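You operate a simulated robot arm through the tools that you are given. There is no shell and no other tool.

You run a simulated robot arm. Do the job below in one go: nothing can be reset, and whatever is moved stays where it is left.

Task
Pack the grey tray on the worktop under the airer. At the end: the blue scoop is on the grey tray; the folded blue sock is on the grey tray; whatever was shut is shut again. Leave all else as you found it, and nothing knocked over (what rides in a drawer may roll over).

The check looks at the end state, three seconds after you hand in, the way a careful person would. Anything else that was tipped, shoved, dropped, spilled or broken makes it a failure.

Robot
A 7-joint arm with a two-finger parallel gripper, fixed in place. Base frame: the origin is at the foot of the arm, x ahead of it, y to its left, z up; the work surface is at about z = 900. Lengths are in mm, angles in degrees, forces in N, time in s.
Its first joint turns from -132.0 to 132.0 degrees. Payload 3.91 kg.
Tool frame: the origin (TCP) lies between the finger pads and is the grasp point; the fingertips stand 30 mm ahead of it; z points along the fingers, y is the line along which they close. The gripper opens to 110 mm. The fingers are 20 mm wide and 10 mm thick; the gripper's body (48 by 112 mm) begins 55 mm behind the TCP.
Orientation is told as [roll, pitch, yaw] about the base's x, y, z axes, in that order, counted from this pose: with the fingers straight down and closing along the base's y, the tool's x points along the base's -x, its y along +y and its z along -z.

Tools
- The arm moves only by the tool jog_arm. Its argument "commands" is a list of rows, each a list of 7 numbers: the turn, a rotation vector about the tool's x, y, z in units of 4 degrees (1.0 is 4 degrees), then the shift along the tool's x, y, z in units of 20 mm (1.0 is 20 mm), then the gripper command, from -1 (fully open) to 1 (shut), values between in proportion. In form: [[wx, wy, wz, tx, ty, tz, jaw], ...]. A call has 1 to 20 rows; each row shifts and turns the commanded pose from where the row before left it, along the tool's axes as they then stand. A call with a number of a shift or a turn outside -1 to 1 is refused whole. A row lasts 0.2 s, in which the tool goes at most 50 mm and 8.6 degrees; a call with a longer step from one row to the next is refused whole, and so is a gripper value outside its range. A pose out of reach is approached as far as the arm can. The call stops where the force on the tool passes 40 N (or 10 N more than at its start, if that is more) or the arm is blocked; 0.2 s more then pass. The fingers move at their own pace (about 108 mm/s each) and stop on an object; they squeeze with about 29 N. The grip force told is the motor's: it shows also when the fingers shut on nothing. Time passes only in rows, and 0.2 s behind the last, so rows that do not move let the fingers close. It gives the time, the measured TCP pose, the force on the tool (base axes), the opening and the grip force at its end, in the units of the frame above (readings bear some noise), with the torque about the TCP (base axes, N m) and any sound that the robot's microphone picked up, and new pictures: "show" is both (left out), scene, wrist or none.
- Cameras (640 x 400 px; columns grow to the right, rows downward): "scene" is fixed at [220.2, -651.2, 1541.1]; the picture's right is [0.97, -0.25, 0.00], its down [-0.10, -0.40, -0.91] and it looks along [0.22, 0.88, -0.42] (base axes); focal length 373 px, centre (320, 200). "wrist" rides on the gripper at [72, 17, -103] in the tool frame; the picture's right is [-0.23, 0.97, 0.00], its down [-0.76, -0.18, -0.62] and it looks along [-0.61, -0.14, 0.78] (tool axes); focal length 222 px, centre (320, 200). There is no depth. A picture from a camera that has moved, and an enlarged one, comes with that camera's place and axes in the base frame and with its lens.
- close_up(camera, box): a new picture of the part [left, top, right, bottom] of that camera's present view, enlarged. No time passes.
- close_job(): hands the job in; it is judged then, once.

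Places have to be worked out from the pictures, the camera data and where the tool is seen. Open the gripper and draw the arm clear of the work before you hand the job in, unless the task says otherwise.

The tools are called as name(argument=value, ...) on one line, values as JSON. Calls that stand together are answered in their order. jog_arm: Moves the arm, as the interface text tells. Its arguments: {"type":"object","properties":{"commands":{"type":"array","items":{"type":"array","items":{"type":"number"}}},"show":{"type":"string","enum":["both","scene","wrist","none"]}},"required":["commands"]} The other tools are called the same way: close_up (camera, box) takes an enlarged picture of a part of a camera's view; close_job () hands the job in.

At the start:

```text
time: 0.0
tool_pos: [525.2, 525.5, 1146.6]
ee_rot: [0.0, 0.0, 0.0]
contact_force: [0.6, 0.2, 0.8]
ft_torque: [0.01, 0.0, -0.01]
finger_gap: 110.0
grasp_force: 0.0
```

scene: 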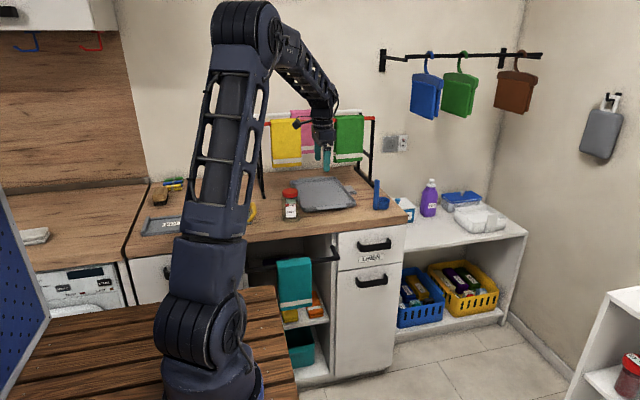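
wrist: 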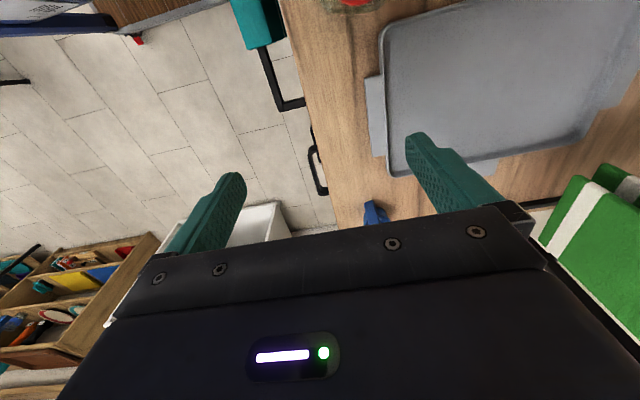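

I'll look closely at the worktop, drawers and surroundings before moving anything.

close_up(camera="scene", box=[240, 100, 420, 220])

close_up(camera="scene", box=[240, 220, 420, 340])

close_up(camera="scene", box=[370, 160, 550, 340])

close_up(camera="scene", box=[0, 150, 260, 320])

close_up(camera="wrist", box=[0, 0, 640, 400])

```text
3.33 times, centred on (330, 160) of scene
camera zoom: at [220.2, -651.2, 1541.1], right [0.97, -0.25, 0.0], down [-0.1, -0.4, -0.91], along [0.22, 0.88, -0.42], focal length 1243 px, centre (287, 333)
```

zoom: 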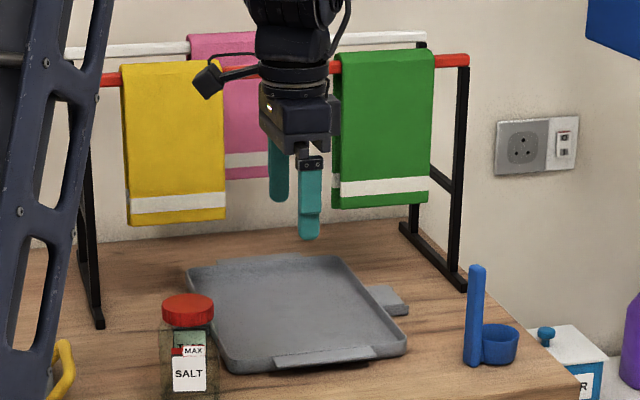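

```text
3.33 times, centred on (330, 280) of scene
camera zoom: at [220.2, -651.2, 1541.1], right [0.97, -0.25, 0.0], down [-0.1, -0.4, -0.91], along [0.22, 0.88, -0.42], focal length 1243 px, centre (287, -67)
```

zoom: 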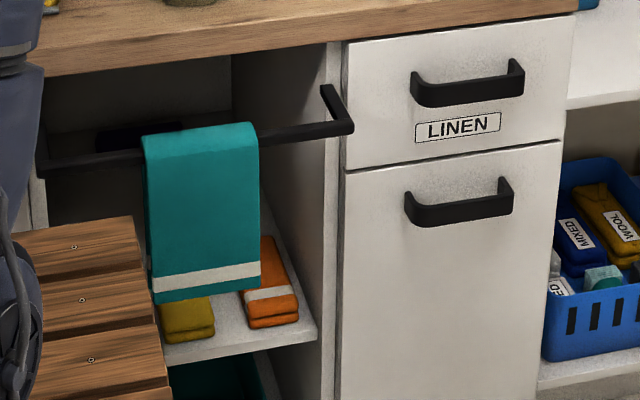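

```text
2.22 times, centred on (460, 250) of scene
camera zoom: at [220.2, -651.2, 1541.1], right [0.97, -0.25, 0.0], down [-0.1, -0.4, -0.91], along [0.22, 0.88, -0.42], focal length 828 px, centre (9, 89)
```

zoom: 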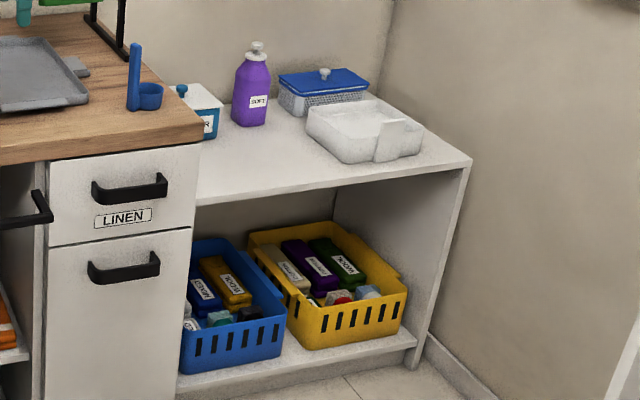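

```text
2.35 times, centred on (130, 235) of scene
camera zoom: at [220.2, -651.2, 1541.1], right [0.97, -0.25, 0.0], down [-0.1, -0.4, -0.91], along [0.22, 0.88, -0.42], focal length 877 px, centre (767, 118)
```

zoom: 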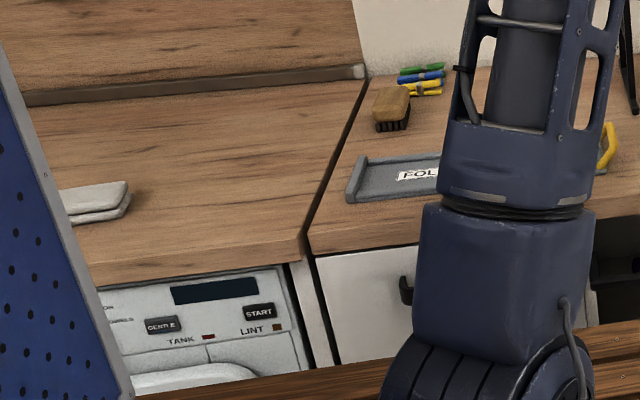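

```text
1.00 times, centred on (320, 200) of wrist (not enlarged: the box is as wide or as high as the picture)
camera zoom: at [452.3, 541.9, 1250.2], right [0.23, 0.97, 0.0], down [0.76, -0.18, 0.62], along [0.61, -0.14, -0.78], focal length 222 px, centre (320, 200)
```

zoom: 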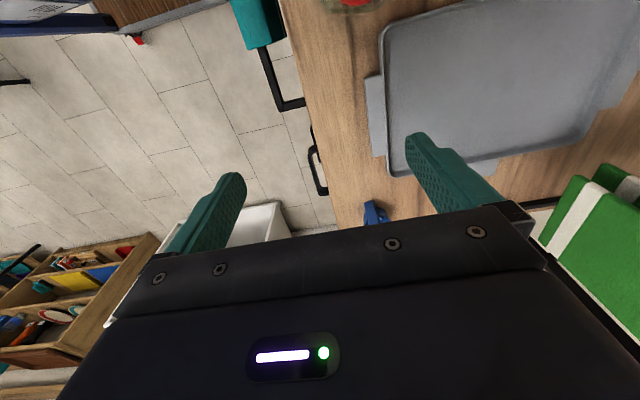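

Scoop stands at about (750–780, 560); the tray spans roughly x 470–690, y 605–930. I don't see the sock yet, so I'm zooming in on candidate places.

close_up(camera="scene", box=[390, 250, 510, 330])

close_up(camera="scene", box=[270, 230, 350, 290])

close_up(camera="scene", box=[265, 290, 345, 380])

close_up(camera="scene", box=[380, 170, 520, 250])

close_up(camera="scene", box=[560, 270, 640, 400])

close_up(camera="wrist", box=[0, 180, 160, 380])

close_up(camera="wrist", box=[300, 100, 480, 240])

```text
5.00 times, centred on (450, 290) of scene
camera zoom: at [220.2, -651.2, 1541.1], right [0.97, -0.25, 0.0], down [-0.1, -0.4, -0.91], along [0.22, 0.88, -0.42], focal length 1864 px, centre (-330, -250)
```

zoom: 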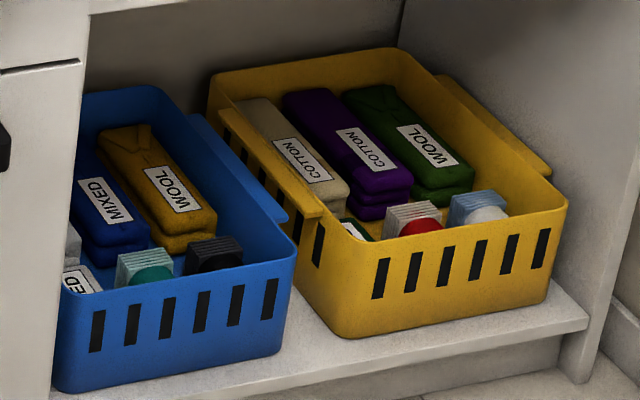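

```text
6.67 times, centred on (310, 260) of scene
camera zoom: at [220.2, -651.2, 1541.1], right [0.97, -0.25, 0.0], down [-0.1, -0.4, -0.91], along [0.22, 0.88, -0.42], focal length 2485 px, centre (387, -200)
```

zoom: 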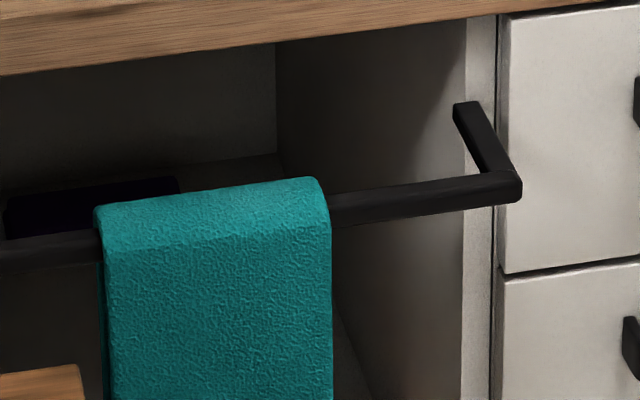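

```text
4.44 times, centred on (305, 335) of scene
camera zoom: at [220.2, -651.2, 1541.1], right [0.97, -0.25, 0.0], down [-0.1, -0.4, -0.91], along [0.22, 0.88, -0.42], focal length 1657 px, centre (387, -400)
```

zoom: 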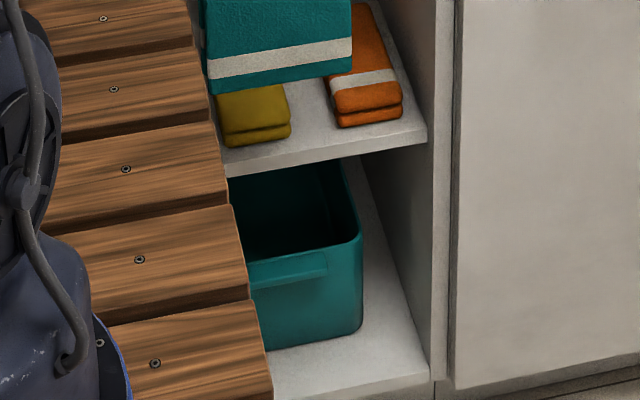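

```text
4.57 times, centred on (450, 210) of scene
camera zoom: at [220.2, -651.2, 1541.1], right [0.97, -0.25, 0.0], down [-0.1, -0.4, -0.91], along [0.22, 0.88, -0.42], focal length 1704 px, centre (-274, 154)
```

zoom: 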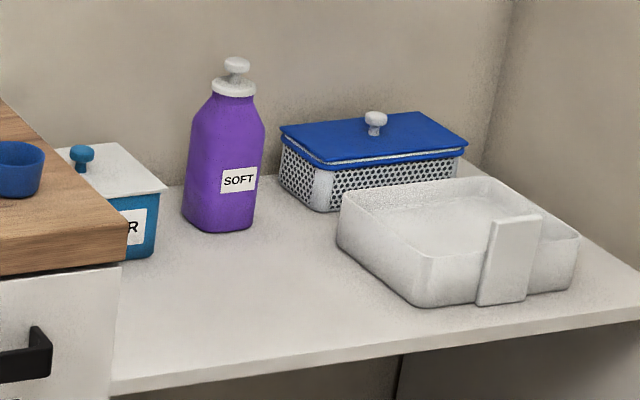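

```text
3.08 times, centred on (600, 335) of scene
camera zoom: at [220.2, -651.2, 1541.1], right [0.97, -0.25, 0.0], down [-0.1, -0.4, -0.91], along [0.22, 0.88, -0.42], focal length 1147 px, centre (-542, -215)
```

zoom: 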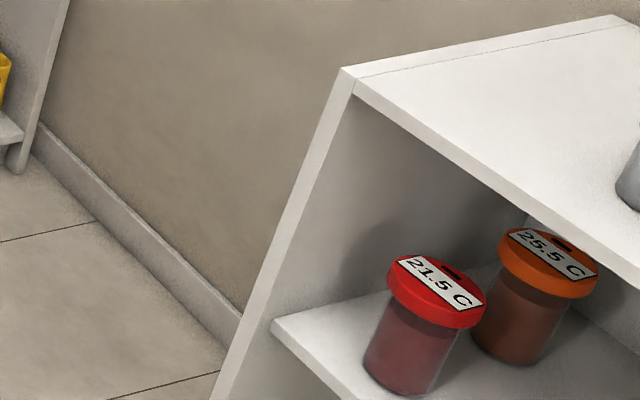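

```text
2.00 times, centred on (80, 280) of wrist
camera zoom: at [452.3, 541.9, 1250.2], right [0.23, 0.97, 0.0], down [0.76, -0.18, 0.62], along [0.61, -0.14, -0.78], focal length 444 px, centre (800, 40)
```

zoom: 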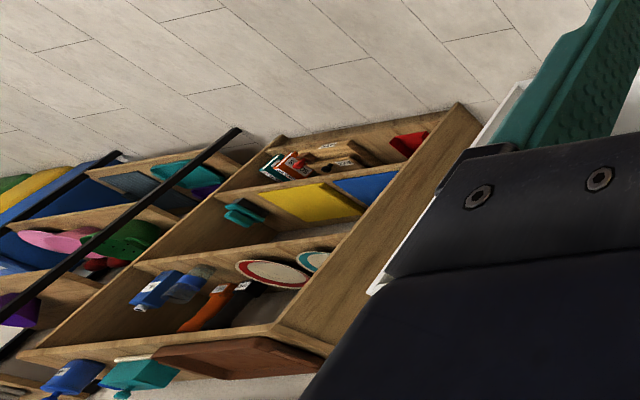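

```text
2.86 times, centred on (390, 170) of wrist
camera zoom: at [452.3, 541.9, 1250.2], right [0.23, 0.97, 0.0], down [0.76, -0.18, 0.62], along [0.61, -0.14, -0.78], focal length 635 px, centre (120, 286)
```

zoom: 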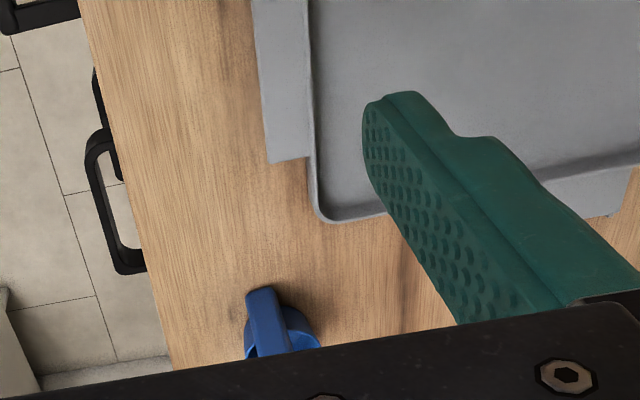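

The scoop's handle foot looks to be near (750, 570) with the cup on its far (+x) side. I'll move closer, staying high, to view it and the drawer from the wrist camera.

jog_arm(commands=[[0, 0, 0, -1, 0.5, 0, -1], [0, 0, 0, -1, 0.5, 0, -1], [0, 0, 0, -1, 0.5, 0, -1], [0, 0, 0, -1, 0.25, 0, -1], [0, 0, 0, -0.5, 0, 0, -1], [0, 0, 0, 0, 0, 0, -1]])

```text
time: 1.4
tool_pos: [614.4, 559.2, 1147.5]
ee_rot: [0.0, 0.0, -0.1]
contact_force: [0.3, -0.4, -0.5]
ft_torque: [-0.01, -0.02, 0.0]
finger_gap: 110.0
grasp_force: 0.0
camera wrist: at [542.0, 576.6, 1250.5], right [0.23, 0.97, 0.0], down [0.76, -0.18, 0.62], along [0.61, -0.14, -0.78], focal length 222 px, centre (320, 200)
```

scene: 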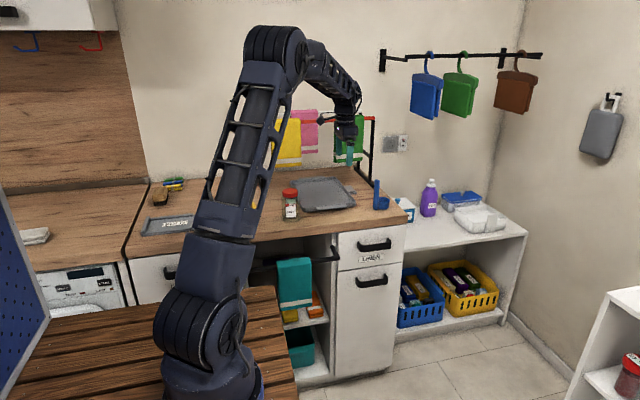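
wrist: 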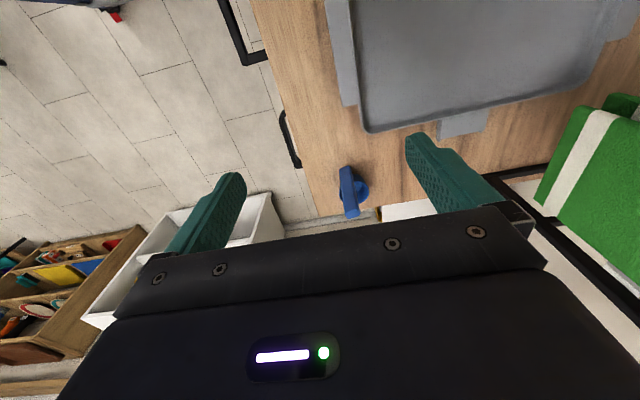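

close_up(camera="wrist", box=[300, 130, 400, 230])

close_up(camera="scene", box=[340, 120, 420, 220])

```text
4.00 times, centred on (350, 180) of wrist
camera zoom: at [542.0, 576.6, 1250.5], right [0.23, 0.97, 0.0], down [0.76, -0.18, 0.62], along [0.61, -0.14, -0.78], focal length 888 px, centre (200, 280)
```

zoom: 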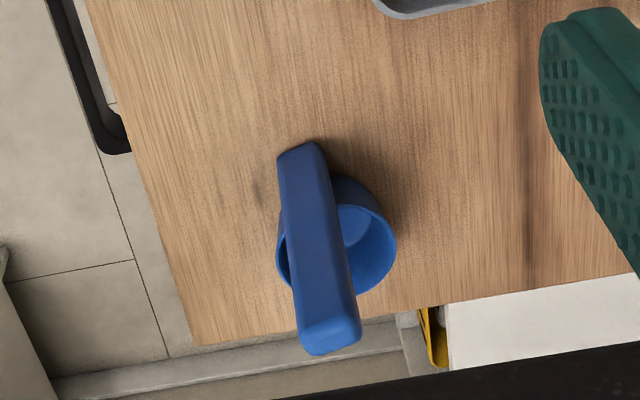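

```text
4.00 times, centred on (380, 170) of scene
camera zoom: at [220.2, -651.2, 1541.1], right [0.97, -0.25, 0.0], down [-0.1, -0.4, -0.91], along [0.22, 0.88, -0.42], focal length 1491 px, centre (80, 320)
```

zoom: 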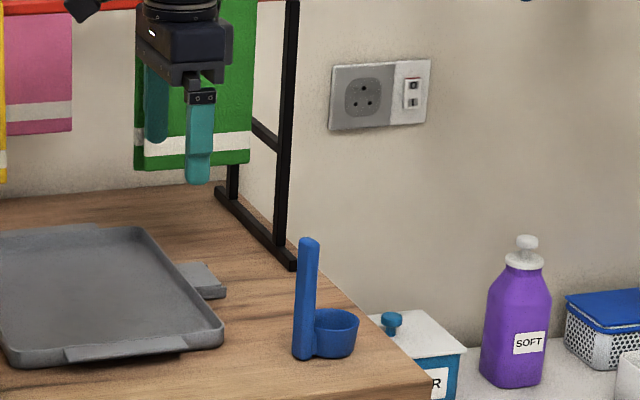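

The handle is about 22 mm wide and 14 mm thick, centred near (762, 575), topping out near z 1015 and turned about 13°. I'll move above it and align the yaw, then check before descending.

jog_arm(commands=[[0, 0, 0, -1, 0.1, 0, -1], [0, 0, 0, -1, 0.1, 0, -1], [0, 0, 0, -1, 0.1, 0, -1], [0, 0, 0, -1, 0.1, 0, -1], [0, 0, 0, -1, 0.1, 0, -1], [0, 0, 0, -1, 0.1, 0, -1], [0, 0, 0, -1, 0.1, 0, -1], [0, 0, 0, -0.35, 0.025, 0, -1], [0, 0, -0.81, 0, 0, 0, -1], [0, 0, -0.81, 0, 0, 0, -1], [0, 0, -0.81, 0, 0, 0, -1], [0, 0, -0.81, 0, 0, 0, -1], [0, 0, 0, 0, 0, 0, -1], [0, 0, 0, 0, 0, 1, -1], [0, 0, 0, 0, 0, 1, -1], [0, 0, 0, 0, 0, 0, -1]])

close_up(camera="wrist", box=[220, 100, 420, 220])

close_up(camera="scene", box=[340, 120, 420, 220])

```text
time: 4.8
tool_pos: [761.9, 574.6, 1107.2]
ee_rot: [0.0, 0.0, 13.0]
contact_force: [-0.5, -0.2, -0.1]
ft_torque: [-0.03, 0.02, -0.03]
finger_gap: 109.8
grasp_force: 0.0
camera wrist: at [687.8, 574.6, 1210.2], right [0.0, 1.0, 0.0], down [0.78, 0.0, 0.62], along [0.62, 0.0, -0.78], focal length 222 px, centre (320, 200)
```

scene: 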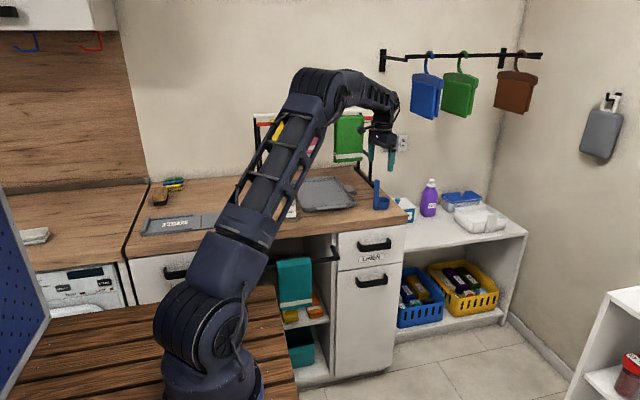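
wrist: 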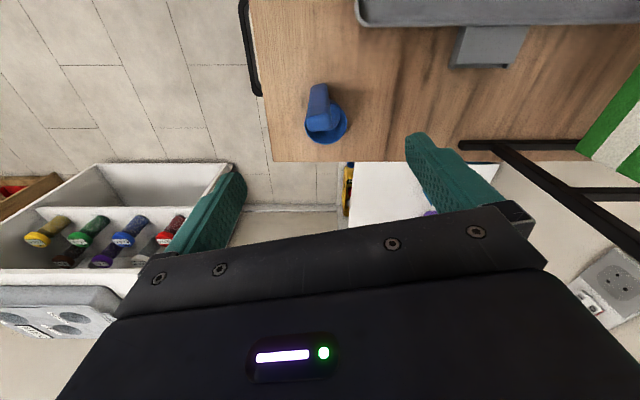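

```text
3.20 times, centred on (320, 160) of wrist
camera zoom: at [687.8, 574.6, 1210.2], right [0.0, 1.0, 0.0], down [0.78, 0.0, 0.62], along [0.62, 0.0, -0.78], focal length 711 px, centre (320, 328)
```

zoom: 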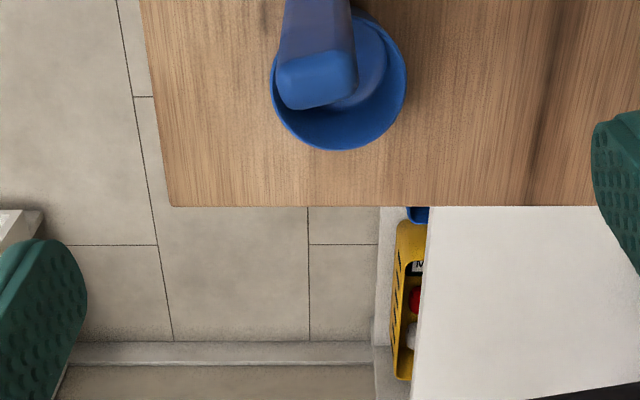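

```text
4.00 times, centred on (380, 170) of scene
camera zoom: at [220.2, -651.2, 1541.1], right [0.97, -0.25, 0.0], down [-0.1, -0.4, -0.91], along [0.22, 0.88, -0.42], focal length 1491 px, centre (80, 320)
```

zoom: 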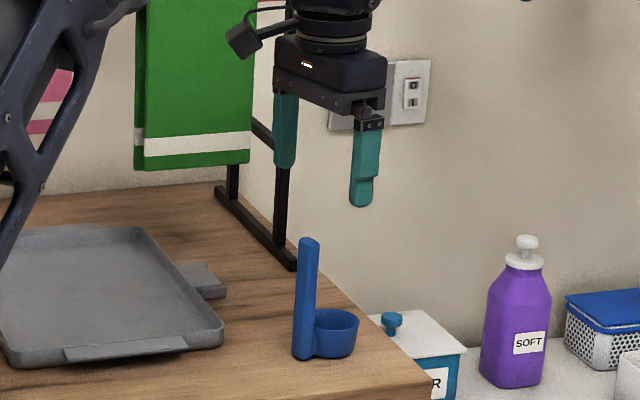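

The handle's centre refines to about (756, 575). I shift by −6 mm in x and descend to z ≈ 983, well above the cup rim, then close.

jog_arm(commands=[[0, 0, 0, 0.29, 0.07, 0, -0.3], [0, 0, 0, 0, 0, 1, -0.3], [0, 0, 0, 0, 0, 1, -0.3], [0, 0, 0, 0, 0, 1, -0.3], [0, 0, 0, 0, 0, 1, -0.3], [0, 0, 0, 0, 0, 1, -0.3], [0, 0, 0, 0, 0, 0.6, -0.3], [0, 0, 0, 0, 0, 0.6, -0.3], [0, 0, 0, 0, 0, 0, -0.3]])

close_up(camera="wrist", box=[220, 100, 420, 220])

close_up(camera="scene", box=[340, 140, 420, 220])

```text
time: 6.8
tool_pos: [753.2, 573.9, 982.8]
ee_rot: [-0.1, -0.1, 12.9]
contact_force: [-1.0, 0.5, -0.3]
ft_torque: [0.0, -0.02, -0.06]
finger_gap: 71.6
grasp_force: 0.0
camera wrist: at [680.3, 573.9, 1085.6], right [0.0, 1.0, 0.0], down [0.78, 0.0, 0.62], along [0.62, 0.0, -0.78], focal length 222 px, centre (320, 200)
```

scene: 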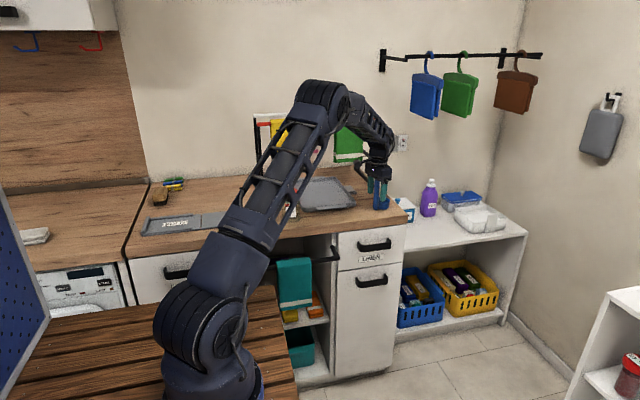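
wrist: 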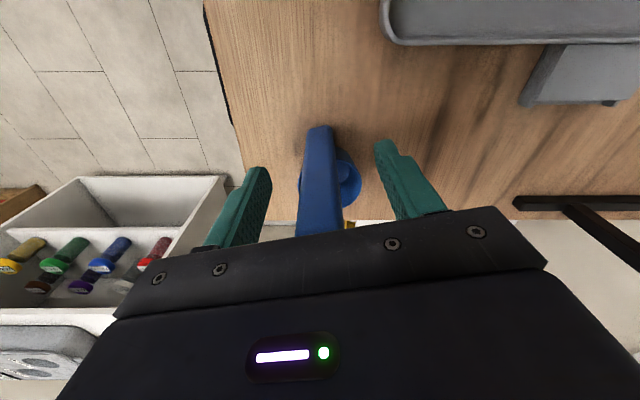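

```text
3.20 times, centred on (320, 160) of wrist
camera zoom: at [680.3, 573.9, 1085.6], right [0.0, 1.0, 0.0], down [0.78, 0.0, 0.62], along [0.62, 0.0, -0.78], focal length 711 px, centre (320, 328)
```

zoom: 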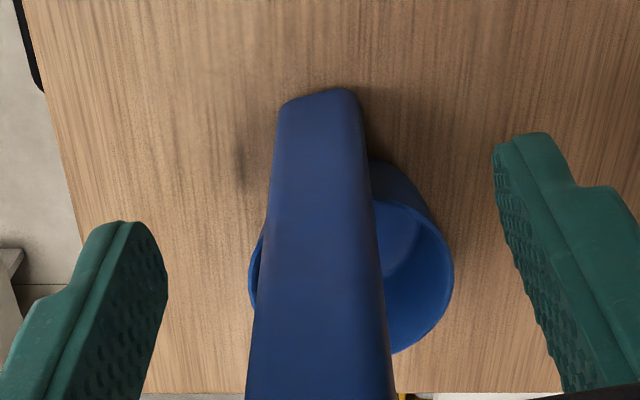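

```text
5.00 times, centred on (380, 180) of scene
camera zoom: at [220.2, -651.2, 1541.1], right [0.97, -0.25, 0.0], down [-0.1, -0.4, -0.91], along [0.22, 0.88, -0.42], focal length 1864 px, centre (20, 300)
```

zoom: 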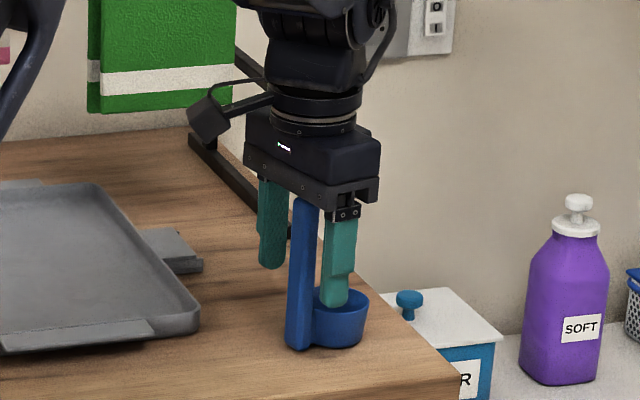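

The handle sits between the fingers, tips clear of the cup. I nudge +3 mm in x and close.

jog_arm(commands=[[0, 0, 0, -0.15, -0.03, 0, -0.3], [0, 0, 0, 0, 0, 0, 0.3], [0, 0, 0, 0, 0, 0, 1], [0, 0, 0, 0, 0, 0, 1], [0, 0, 0, 0, 0, 0, 1]])

close_up(camera="wrist", box=[220, 100, 420, 220])

```text
time: 8.0
tool_pos: [758.7, 575.8, 981.7]
ee_rot: [0.1, 0.1, 13.0]
contact_force: [0.3, -0.3, 0.7]
ft_torque: [-0.03, 0.03, -0.01]
finger_gap: 21.6
grasp_force: 28.7
camera wrist: at [683.6, 574.4, 1085.6], right [0.0, 1.0, 0.0], down [0.78, 0.0, 0.62], along [0.62, 0.0, -0.78], focal length 222 px, centre (320, 200)
```

scene: 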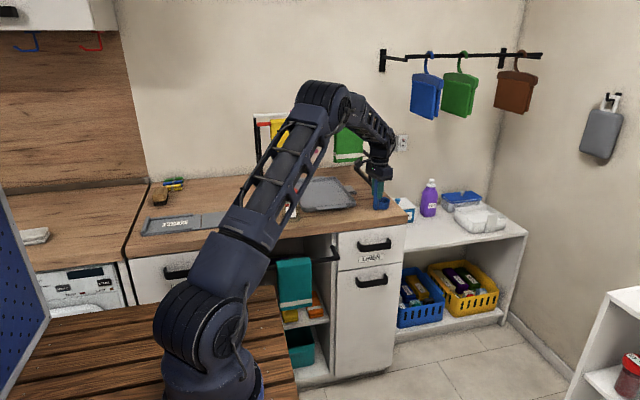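
wrist: 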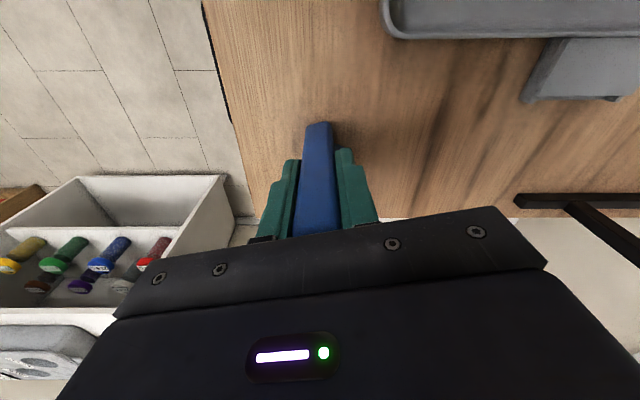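

```text
3.20 times, centred on (320, 160) of wrist
camera zoom: at [683.6, 574.4, 1085.6], right [0.0, 1.0, 0.0], down [0.78, 0.0, 0.62], along [0.62, 0.0, -0.78], focal length 711 px, centre (320, 328)
```

zoom: 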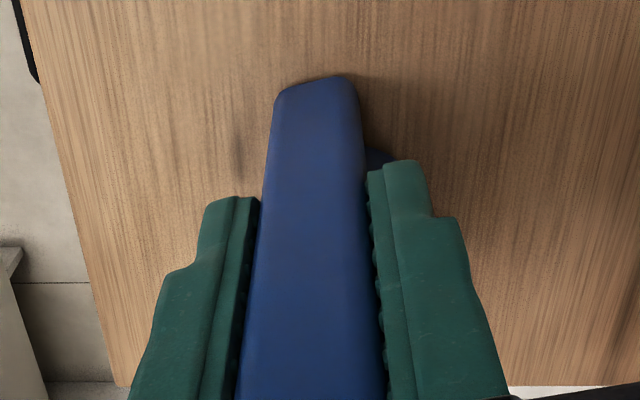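

The scoop is gripped (gap 21.6 mm). I lift it 80 mm and carry it to above the tray at about (610, 655).

jog_arm(commands=[[0, 0, 0, 0, 0, -0.5, 1], [0, 0, 0, 0, 0, -1, 1], [0, 0, 0, 0, 0, -1, 1], [0, 0, 0, 0, 0, -1, 1], [0, 0, 0, 0, 0, -0.5, 1], [0, 0, 0, 0.9, 0.79, 0, 1], [0, 0, 0, 0.9, 0.79, 0, 1], [0, 0, 0, 0.9, 0.79, 0, 1], [0, 0, 0, 0.9, 0.79, 0, 1], [0, 0, 0, 0.9, 0.79, 0, 1], [0, 0, 0, 0.9, 0.79, 0, 1], [0, 0, 0, 0.9, 0.79, 0, 1], [0, 0, 0, 0, 0, 0, 1]])

close_up(camera="scene", box=[260, 100, 420, 220])

```text
time: 10.8
tool_pos: [610.0, 656.0, 1063.5]
ee_rot: [0.0, 0.0, 13.0]
contact_force: [0.6, -0.4, -0.7]
ft_torque: [0.01, 0.0, -0.04]
finger_gap: 21.5
grasp_force: 28.9
camera wrist: at [536.9, 655.2, 1167.1], right [0.0, 1.0, 0.0], down [0.78, 0.0, 0.62], along [0.62, 0.0, -0.78], focal length 222 px, centre (320, 200)
```

scene: 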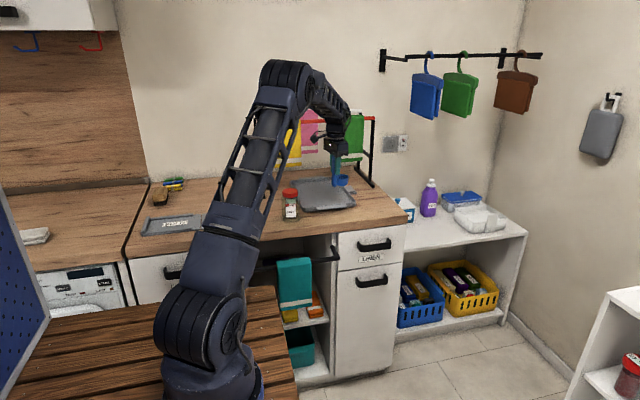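
wrist: 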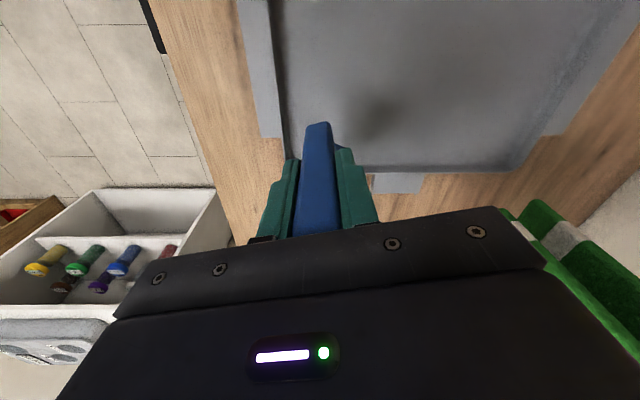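

```text
3.33 times, centred on (340, 160) of scene
camera zoom: at [220.2, -651.2, 1541.1], right [0.97, -0.25, 0.0], down [-0.1, -0.4, -0.91], along [0.22, 0.88, -0.42], focal length 1243 px, centre (253, 333)
```

zoom: 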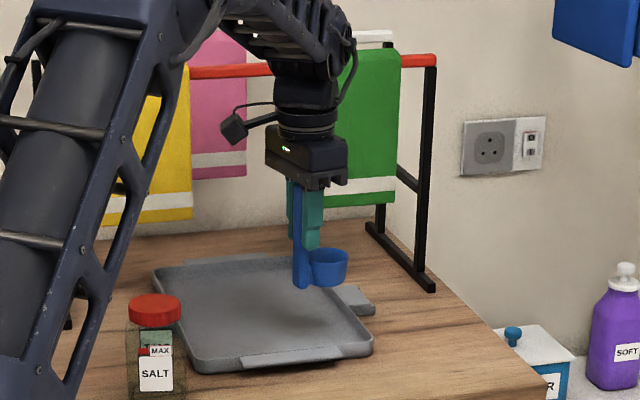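

Scoop hangs over the tray interior with clearance on both sides and from the towels. I descend to about 8–10 mm above the tray floor, then gently in small steps.

jog_arm(commands=[[0, 0, 0, 0, 0, 1, 1], [0, 0, 0, 0, 0, 1, 1], [0, 0, 0, 0, 0, 1, 1], [0, 0, 0, 0, 0, 0.5, 1], [0, 0, 0, 0, 0, 0, 1], [0, 0, 0, 0, 0, 0, 1]], show="scene")

close_up(camera="scene", box=[280, 140, 380, 220])

```text
time: 12.2
tool_pos: [612.0, 655.6, 994.1]
ee_rot: [0.0, 0.0, 12.9]
contact_force: [0.3, 0.4, -0.7]
ft_torque: [-0.02, 0.02, 0.0]
finger_gap: 21.7
grasp_force: 29.3
```

scene: 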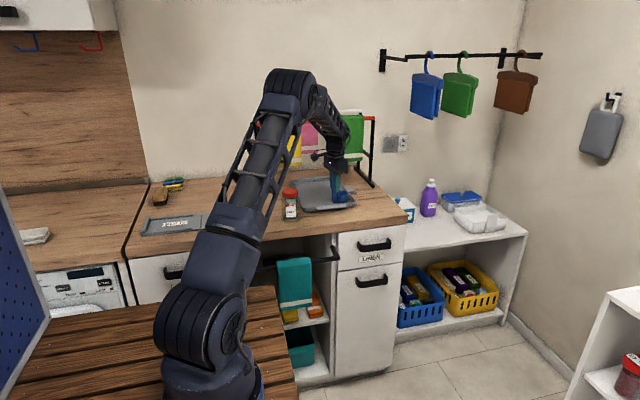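

```text
5.00 times, centred on (330, 180) of scene
camera zoom: at [220.2, -651.2, 1541.1], right [0.97, -0.25, 0.0], down [-0.1, -0.4, -0.91], along [0.22, 0.88, -0.42], focal length 1864 px, centre (270, 300)
```

zoom: 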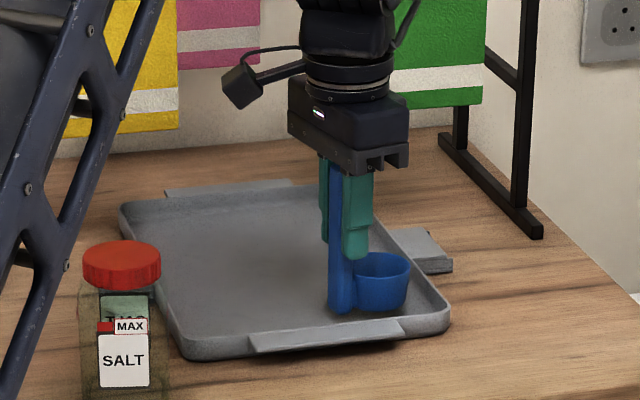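

I step down 2 mm at a time and watch the force.

jog_arm(commands=[[0, 0, 0, 0, 0, 0.1, 1], [0, 0, 0, 0, 0, 0.1, 1], [0, 0, 0, 0, 0, 0, 1]], show="none")

jog_arm(commands=[[0, 0, 0, 0, 0, 0.1, 1], [0, 0, 0, 0, 0, 0, 1]], show="none")

jog_arm(commands=[[0, 0, 0, 0, 0, 0.1, 1], [0, 0, 0, 0, 0, 0, 1]], show="none")

```text
time: 13.0
tool_pos: [611.4, 654.4, 989.5]
ee_rot: [0.1, 0.0, 13.0]
contact_force: [-0.6, 0.4, -0.8]
ft_torque: [0.0, 0.04, -0.03]
finger_gap: 21.2
grasp_force: 29.0
```

```text
time: 13.6
tool_pos: [612.3, 656.0, 986.8]
ee_rot: [0.0, -0.1, 13.0]
contact_force: [-0.3, 0.4, -0.2]
ft_torque: [-0.01, 0.01, 0.02]
finger_gap: 21.9
grasp_force: 29.0
```

```text
time: 14.2
tool_pos: [611.0, 654.8, 986.2]
ee_rot: [0.1, 0.0, 12.9]
contact_force: [-1.4, -0.7, 12.2]
ft_torque: [-0.03, 0.03, 0.0]
finger_gap: 21.6
grasp_force: 28.8
```

Contact at z ≈ 986 with 12 N, so it rests on the tray floor. I release and rise straight up.

jog_arm(commands=[[0, 0, 0, 0, 0, -0.05, 1], [0, 0, 0, 0, 0, 0, 0.5], [0, 0, 0, 0, 0, 0, 0.2], [0, 0, 0, 0, 0, 0, 0.0], [0, 0, 0, 0, 0, -0.5, 0.0], [0, 0, 0, 0, 0, -1, 0], [0, 0, 0, 0, 0, -1, 0], [0, 0, 0, 0, 0, -1, 0], [0, 0, 0, 0, 0, -1, 0], [0, 0, 0, 0, 0, -1, 0]])

close_up(camera="scene", box=[280, 140, 380, 220])

```text
time: 16.4
tool_pos: [609.9, 654.8, 1095.4]
ee_rot: [0.0, 0.0, 13.0]
contact_force: [-0.5, -0.4, -0.3]
ft_torque: [-0.01, 0.0, 0.02]
finger_gap: 54.7
grasp_force: 0.1
camera wrist: at [536.4, 654.5, 1198.6], right [0.0, 1.0, 0.0], down [0.78, 0.0, 0.62], along [0.62, 0.0, -0.78], focal length 222 px, centre (320, 200)
```

scene: 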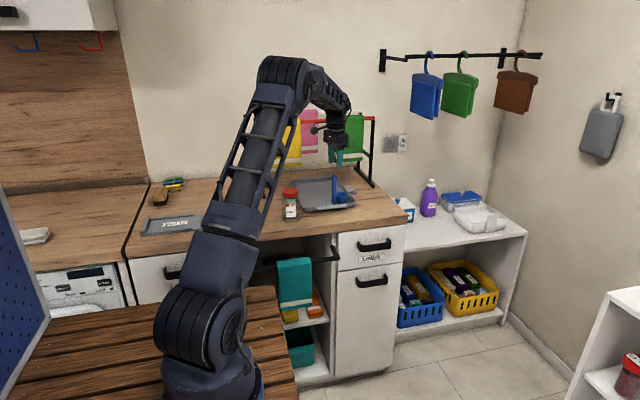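
wrist: 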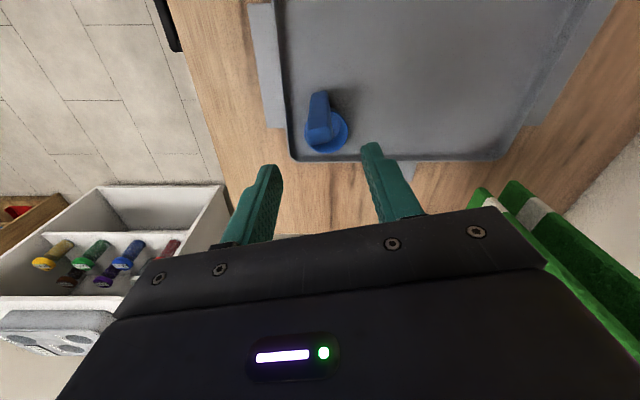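

```text
5.00 times, centred on (330, 180) of scene
camera zoom: at [220.2, -651.2, 1541.1], right [0.97, -0.25, 0.0], down [-0.1, -0.4, -0.91], along [0.22, 0.88, -0.42], focal length 1864 px, centre (270, 300)
```

zoom: 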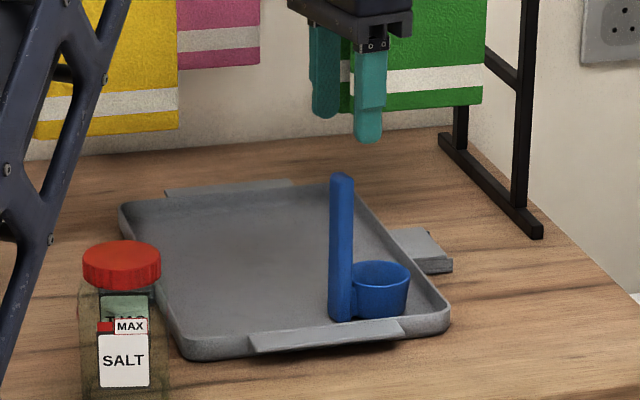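

The scoop stands on the tray. Next is the LINEN drawer, the likely place for the sock: its handle bar is near (708, 462, 812). I'll back out to the front of the worktop, staying high and removing the yaw.

jog_arm(commands=[[0, 0, 0.8125, 0, 0, -0.2, 0], [0, 0, 0.8125, 0, 0, -0.2, 0], [0, 0, 0.8125, 0, 0, -0.2, 0], [0, 0, 0.8125, 0, 0, -0.2, 0], [0, 0, 0, -0.25, -1, 0, 0], [0, 0, 0, -0.25, -1, 0, 0], [0, 0, 0, -0.25, -1, 0, 0], [0, 0, 0, -0.25, -1, 0, 0], [0, 0, 0, -0.25, -1, 0, 0], [0, 0, 0, -0.25, -1, 0, 0], [0, 0, 0, -0.25, -1, 0, 0], [0, 0, 0, -0.25, -1, 0, 0], [0, 0, 0, -0.25, -1, 0, 0], [0, 0, 0, -0.25, -1, 0, 0], [0, 0, 0, -0.25, -1, 0, 0], [0, 0, 0, -0.25, -1, 0, 0], [0, 0, 0, -0.25, -1, 0, 0], [0, 0, 0, -0.25, -1, 0, 0], [0, 0, 0, -0.25, -1, 0, 0], [0, 0, 0, 0, 0, 0, 0]])

```text
time: 20.6
tool_pos: [685.3, 354.6, 1112.5]
ee_rot: [0.0, 0.0, -0.1]
contact_force: [-0.4, 0.6, 0.2]
ft_torque: [-0.05, -0.03, 0.0]
finger_gap: 55.1
grasp_force: 0.0
camera wrist: at [614.3, 369.8, 1214.9], right [0.23, 0.97, 0.0], down [0.76, -0.18, 0.62], along [0.61, -0.14, -0.78], focal length 222 px, centre (320, 200)
```

scene: 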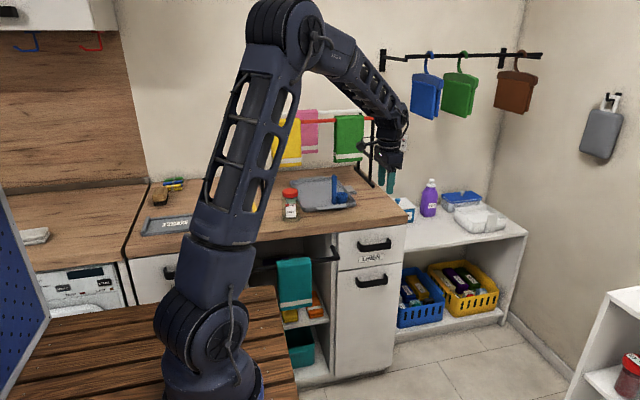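
wrist: 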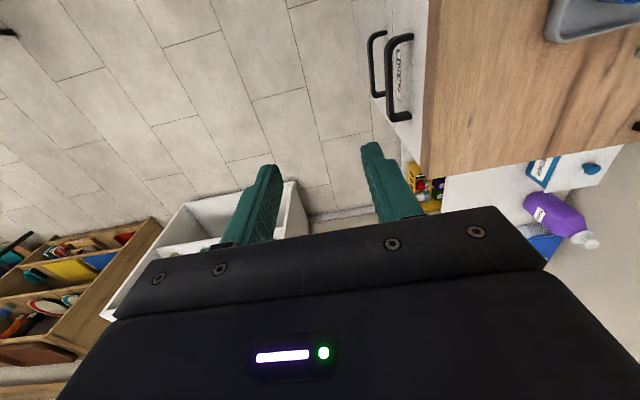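

close_up(camera="wrist", box=[340, 10, 460, 140])

```text
3.08 times, centred on (400, 75) of wrist
camera zoom: at [614.3, 369.8, 1214.9], right [0.23, 0.97, 0.0], down [0.76, -0.18, 0.62], along [0.61, -0.14, -0.78], focal length 684 px, centre (74, 585)
```

zoom: 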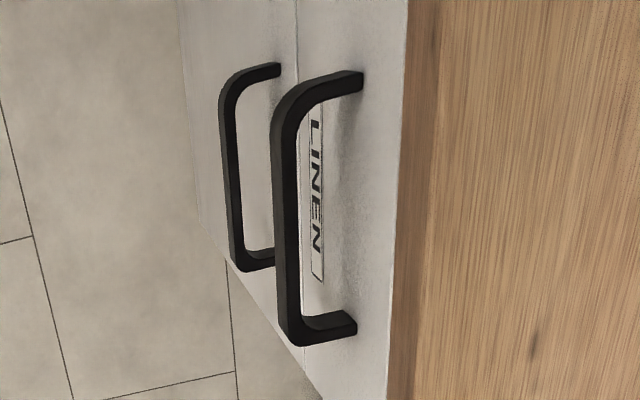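

The handle is a bracket, bar at about y 464 with a ~20 mm gap to the drawer front (y ≈ 492), x 660–777, z ≈ 803. I'll rotate the tool to point at the drawer (+y), first half way, in place.

jog_arm(commands=[[-1, 0, 0, 0, 0, 0, 0], [-1, 0, 0, 0, 0, 0, 0], [-1, 0, 0, 0, 0, 0, 0], [-1, 0, 0, 0, 0, 0, 0], [-1, 0, 0, 0, 0, 0, 0], [-1, 0, 0, 0, 0, 0, 0], [-1, 0, 0, 0, 0, 0, 0], [-1, 0, 0, 0, 0, 0, 0], [-1, 0, 0, 0, 0, 0, 0], [-1, 0, 0, 0, 0, 0, 0], [-1, 0, 0, 0, 0, 0, 0], [-0.25, 0, 0, 0, 0, 0, 0], [0, 0, 0, 0, 0, 0, 0]])

```text
time: 23.4
tool_pos: [685.4, 354.1, 1111.9]
ee_rot: [44.9, 0.0, -0.1]
contact_force: [-0.5, 0.8, 0.2]
ft_torque: [0.01, -0.02, -0.01]
finger_gap: 55.0
grasp_force: 0.1
camera wrist: at [613.7, 292.6, 1196.3], right [0.23, 0.69, 0.69], down [0.76, -0.57, 0.31], along [0.61, 0.45, -0.65], focal length 222 px, centre (320, 200)
```

scene: 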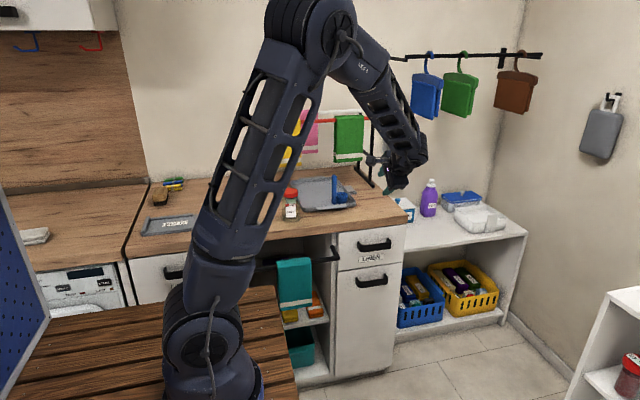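
wrist: 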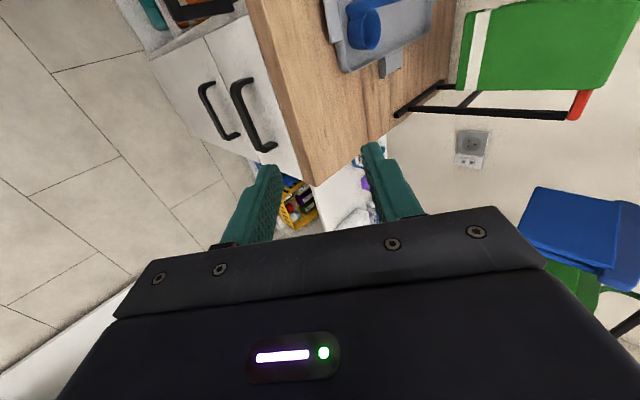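

It moves cleanly. I'll finish the rotation to horizontal.

jog_arm(commands=[[-1, 0, 0, 0, 0, 0, 0], [-1, 0, 0, 0, 0, 0, 0], [-1, 0, 0, 0, 0, 0, 0], [-1, 0, 0, 0, 0, 0, 0], [-1, 0, 0, 0, 0, 0, 0], [-1, 0, 0, 0, 0, 0, 0], [-1, 0, 0, 0, 0, 0, 0], [-1, 0, 0, 0, 0, 0, 0], [-1, 0, 0, 0, 0, 0, 0], [-1, 0, 0, 0, 0, 0, 0], [-1, 0, 0, 0, 0, 0, 0], [-0.25, 0, 0, 0, 0, 0, 0], [0, 0, 0, 0, 0, 0, 0]])

```text
time: 26.2
tool_pos: [685.0, 354.1, 1111.2]
ee_rot: [90.0, 0.1, -0.2]
contact_force: [-0.1, -0.3, -0.7]
ft_torque: [0.03, -0.02, -0.01]
finger_gap: 55.0
grasp_force: 0.1
camera wrist: at [614.0, 250.9, 1128.6], right [0.23, 0.0, 0.97], down [0.76, -0.62, -0.18], along [0.61, 0.78, -0.14], focal length 222 px, centre (320, 200)
```

scene: 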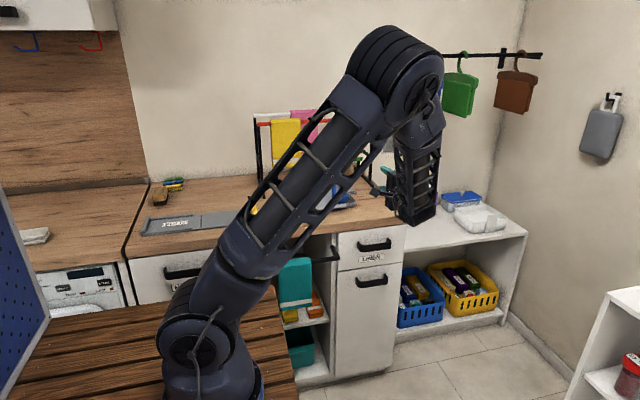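
wrist: 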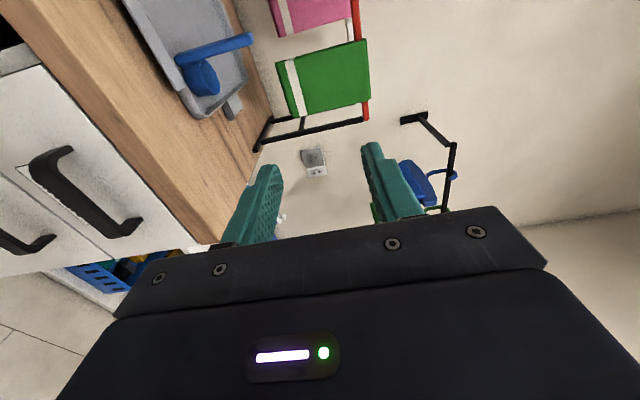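

Horizontal now. I lower the tool in front of the drawer, keeping ~70 mm back from the handle.

jog_arm(commands=[[0, 0, 0, -0.12, -1, 0, 0], [0, 0, 0, -0.12, -1, 0, 0], [0, 0, 0, -0.12, -1, 0, 0], [0, 0, 0, -0.12, -1, 0, 0], [0, 0, 0, -0.12, -1, 0, 0], [0, 0, 0, -0.12, -1, 0, 0], [0, 0, 0, -0.12, -1, 0, 0], [0, 0, 0, -0.12, -1, 0, 0], [0, 0, 0, -0.12, -1, 0, 0], [0, 0, 0, -0.12, -1, 0, 0], [0, 0, 0, -0.12, -1, 0, 0], [0, 0, 0, -0.12, -1, 0, 0], [0, 0, 0, 0, 0, 0, 0]])

close_up(camera="wrist", box=[180, 60, 400, 220])

```text
time: 29.0
tool_pos: [716.2, 355.1, 871.6]
ee_rot: [90.0, 0.1, 0.0]
contact_force: [-0.7, 0.6, -0.2]
ft_torque: [0.02, 0.0, 0.01]
finger_gap: 55.0
grasp_force: 0.1
camera wrist: at [644.3, 251.3, 887.9], right [0.23, 0.0, 0.97], down [0.76, -0.62, -0.18], along [0.61, 0.78, -0.14], focal length 222 px, centre (320, 200)
```

scene: 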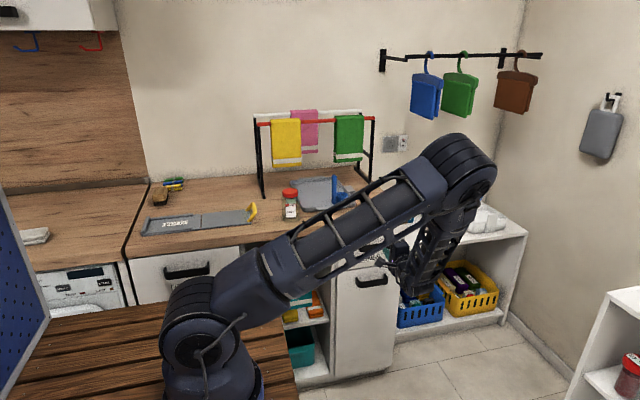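
wrist: 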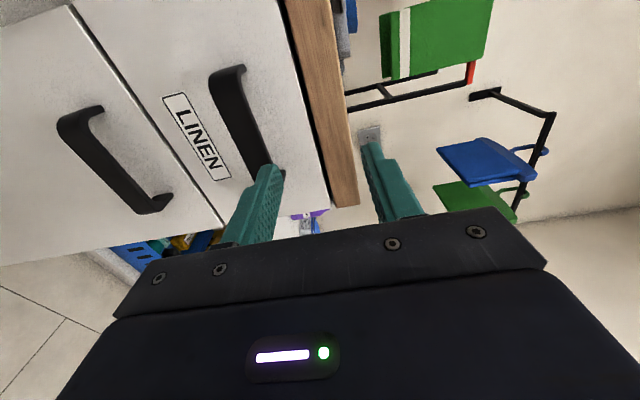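

```text
2.50 times, centred on (290, 140) of wrist
camera zoom: at [644.3, 251.3, 887.9], right [0.23, 0.0, 0.97], down [0.76, -0.62, -0.18], along [0.61, 0.78, -0.14], focal length 555 px, centre (395, 350)
```

zoom: 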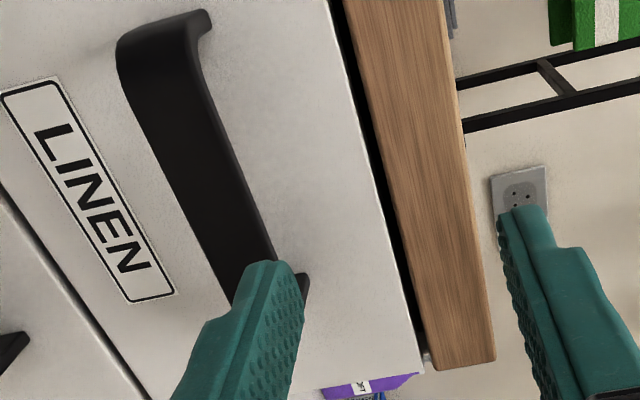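

The bar spans z ≈ 787–809, centre ≈ 798. I lower to that height, then check before moving forward.

jog_arm(commands=[[0, 0, 0, 0, -0.92, 0, 0], [0, 0, 0, 0, -0.92, 0, 0], [0, 0, 0, 0, -0.92, 0, 0], [0, 0, 0, 0, -0.92, 0, 0], [0, 0, 0, 0, 0, 1, 0], [0, 0, 0, 0, 0, 0.5, 0], [0, 0, 0, 0, 0, 0, 0]])

close_up(camera="wrist", box=[220, 60, 420, 220])

```text
time: 30.6
tool_pos: [713.8, 384.0, 799.2]
ee_rot: [89.9, 0.0, 0.0]
contact_force: [-0.6, -0.4, 0.8]
ft_torque: [-0.01, -0.01, 0.0]
finger_gap: 54.9
grasp_force: 0.1
camera wrist: at [642.9, 280.8, 815.1], right [0.23, 0.0, 0.97], down [0.76, -0.62, -0.18], along [0.61, 0.78, -0.14], focal length 222 px, centre (320, 200)
```

scene: 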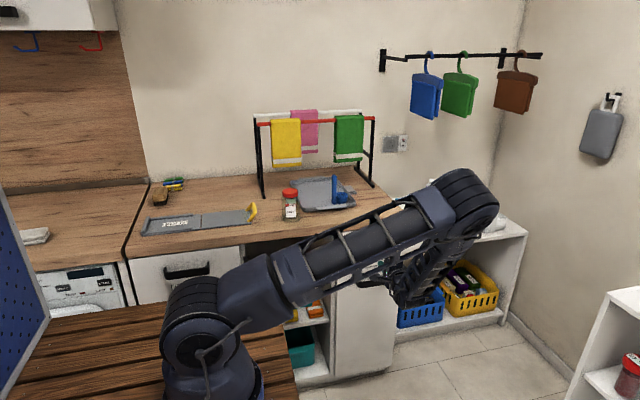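
wrist: 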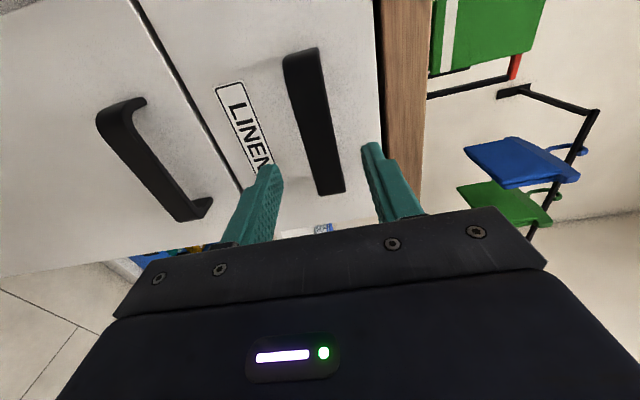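

```text
2.50 times, centred on (320, 140) of wrist
camera zoom: at [642.9, 280.8, 815.1], right [0.23, 0.0, 0.97], down [0.76, -0.62, -0.18], along [0.61, 0.78, -0.14], focal length 555 px, centre (320, 350)
```

zoom: 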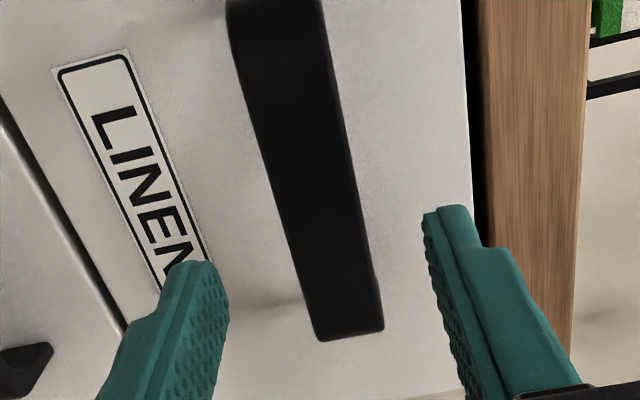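

The bar is centred between the fingers (z ≈ 798). I go forward 66 mm and close on it.

jog_arm(commands=[[0, 0, 0, 0, 0, 0.8, 0], [0, 0, 0, 0, 0, 0.8, 0], [0, 0, 0, 0, 0, 0.8, 0], [0, 0, 0, 0, 0, 0.8, 0], [0, 0, 0, 0, 0, 0, 0]], show="wrist")

```text
time: 31.8
tool_pos: [715.7, 448.6, 799.0]
ee_rot: [90.0, -0.1, 0.0]
contact_force: [-0.5, 0.6, 0.0]
ft_torque: [0.01, -0.01, -0.05]
finger_gap: 55.1
grasp_force: 0.0
camera wrist: at [643.2, 345.6, 815.5], right [0.23, 0.0, 0.97], down [0.76, -0.62, -0.18], along [0.61, 0.78, -0.14], focal length 222 px, centre (320, 200)
```

wrist: 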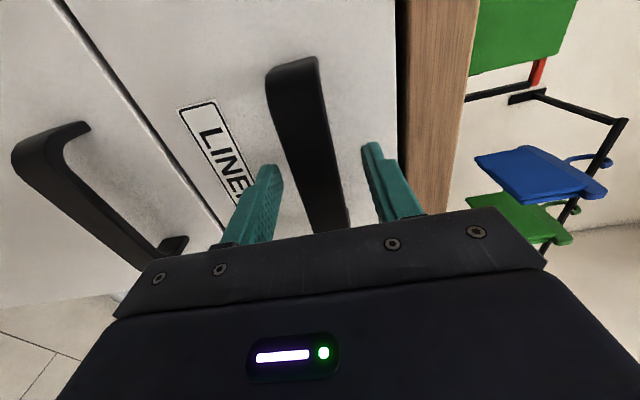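

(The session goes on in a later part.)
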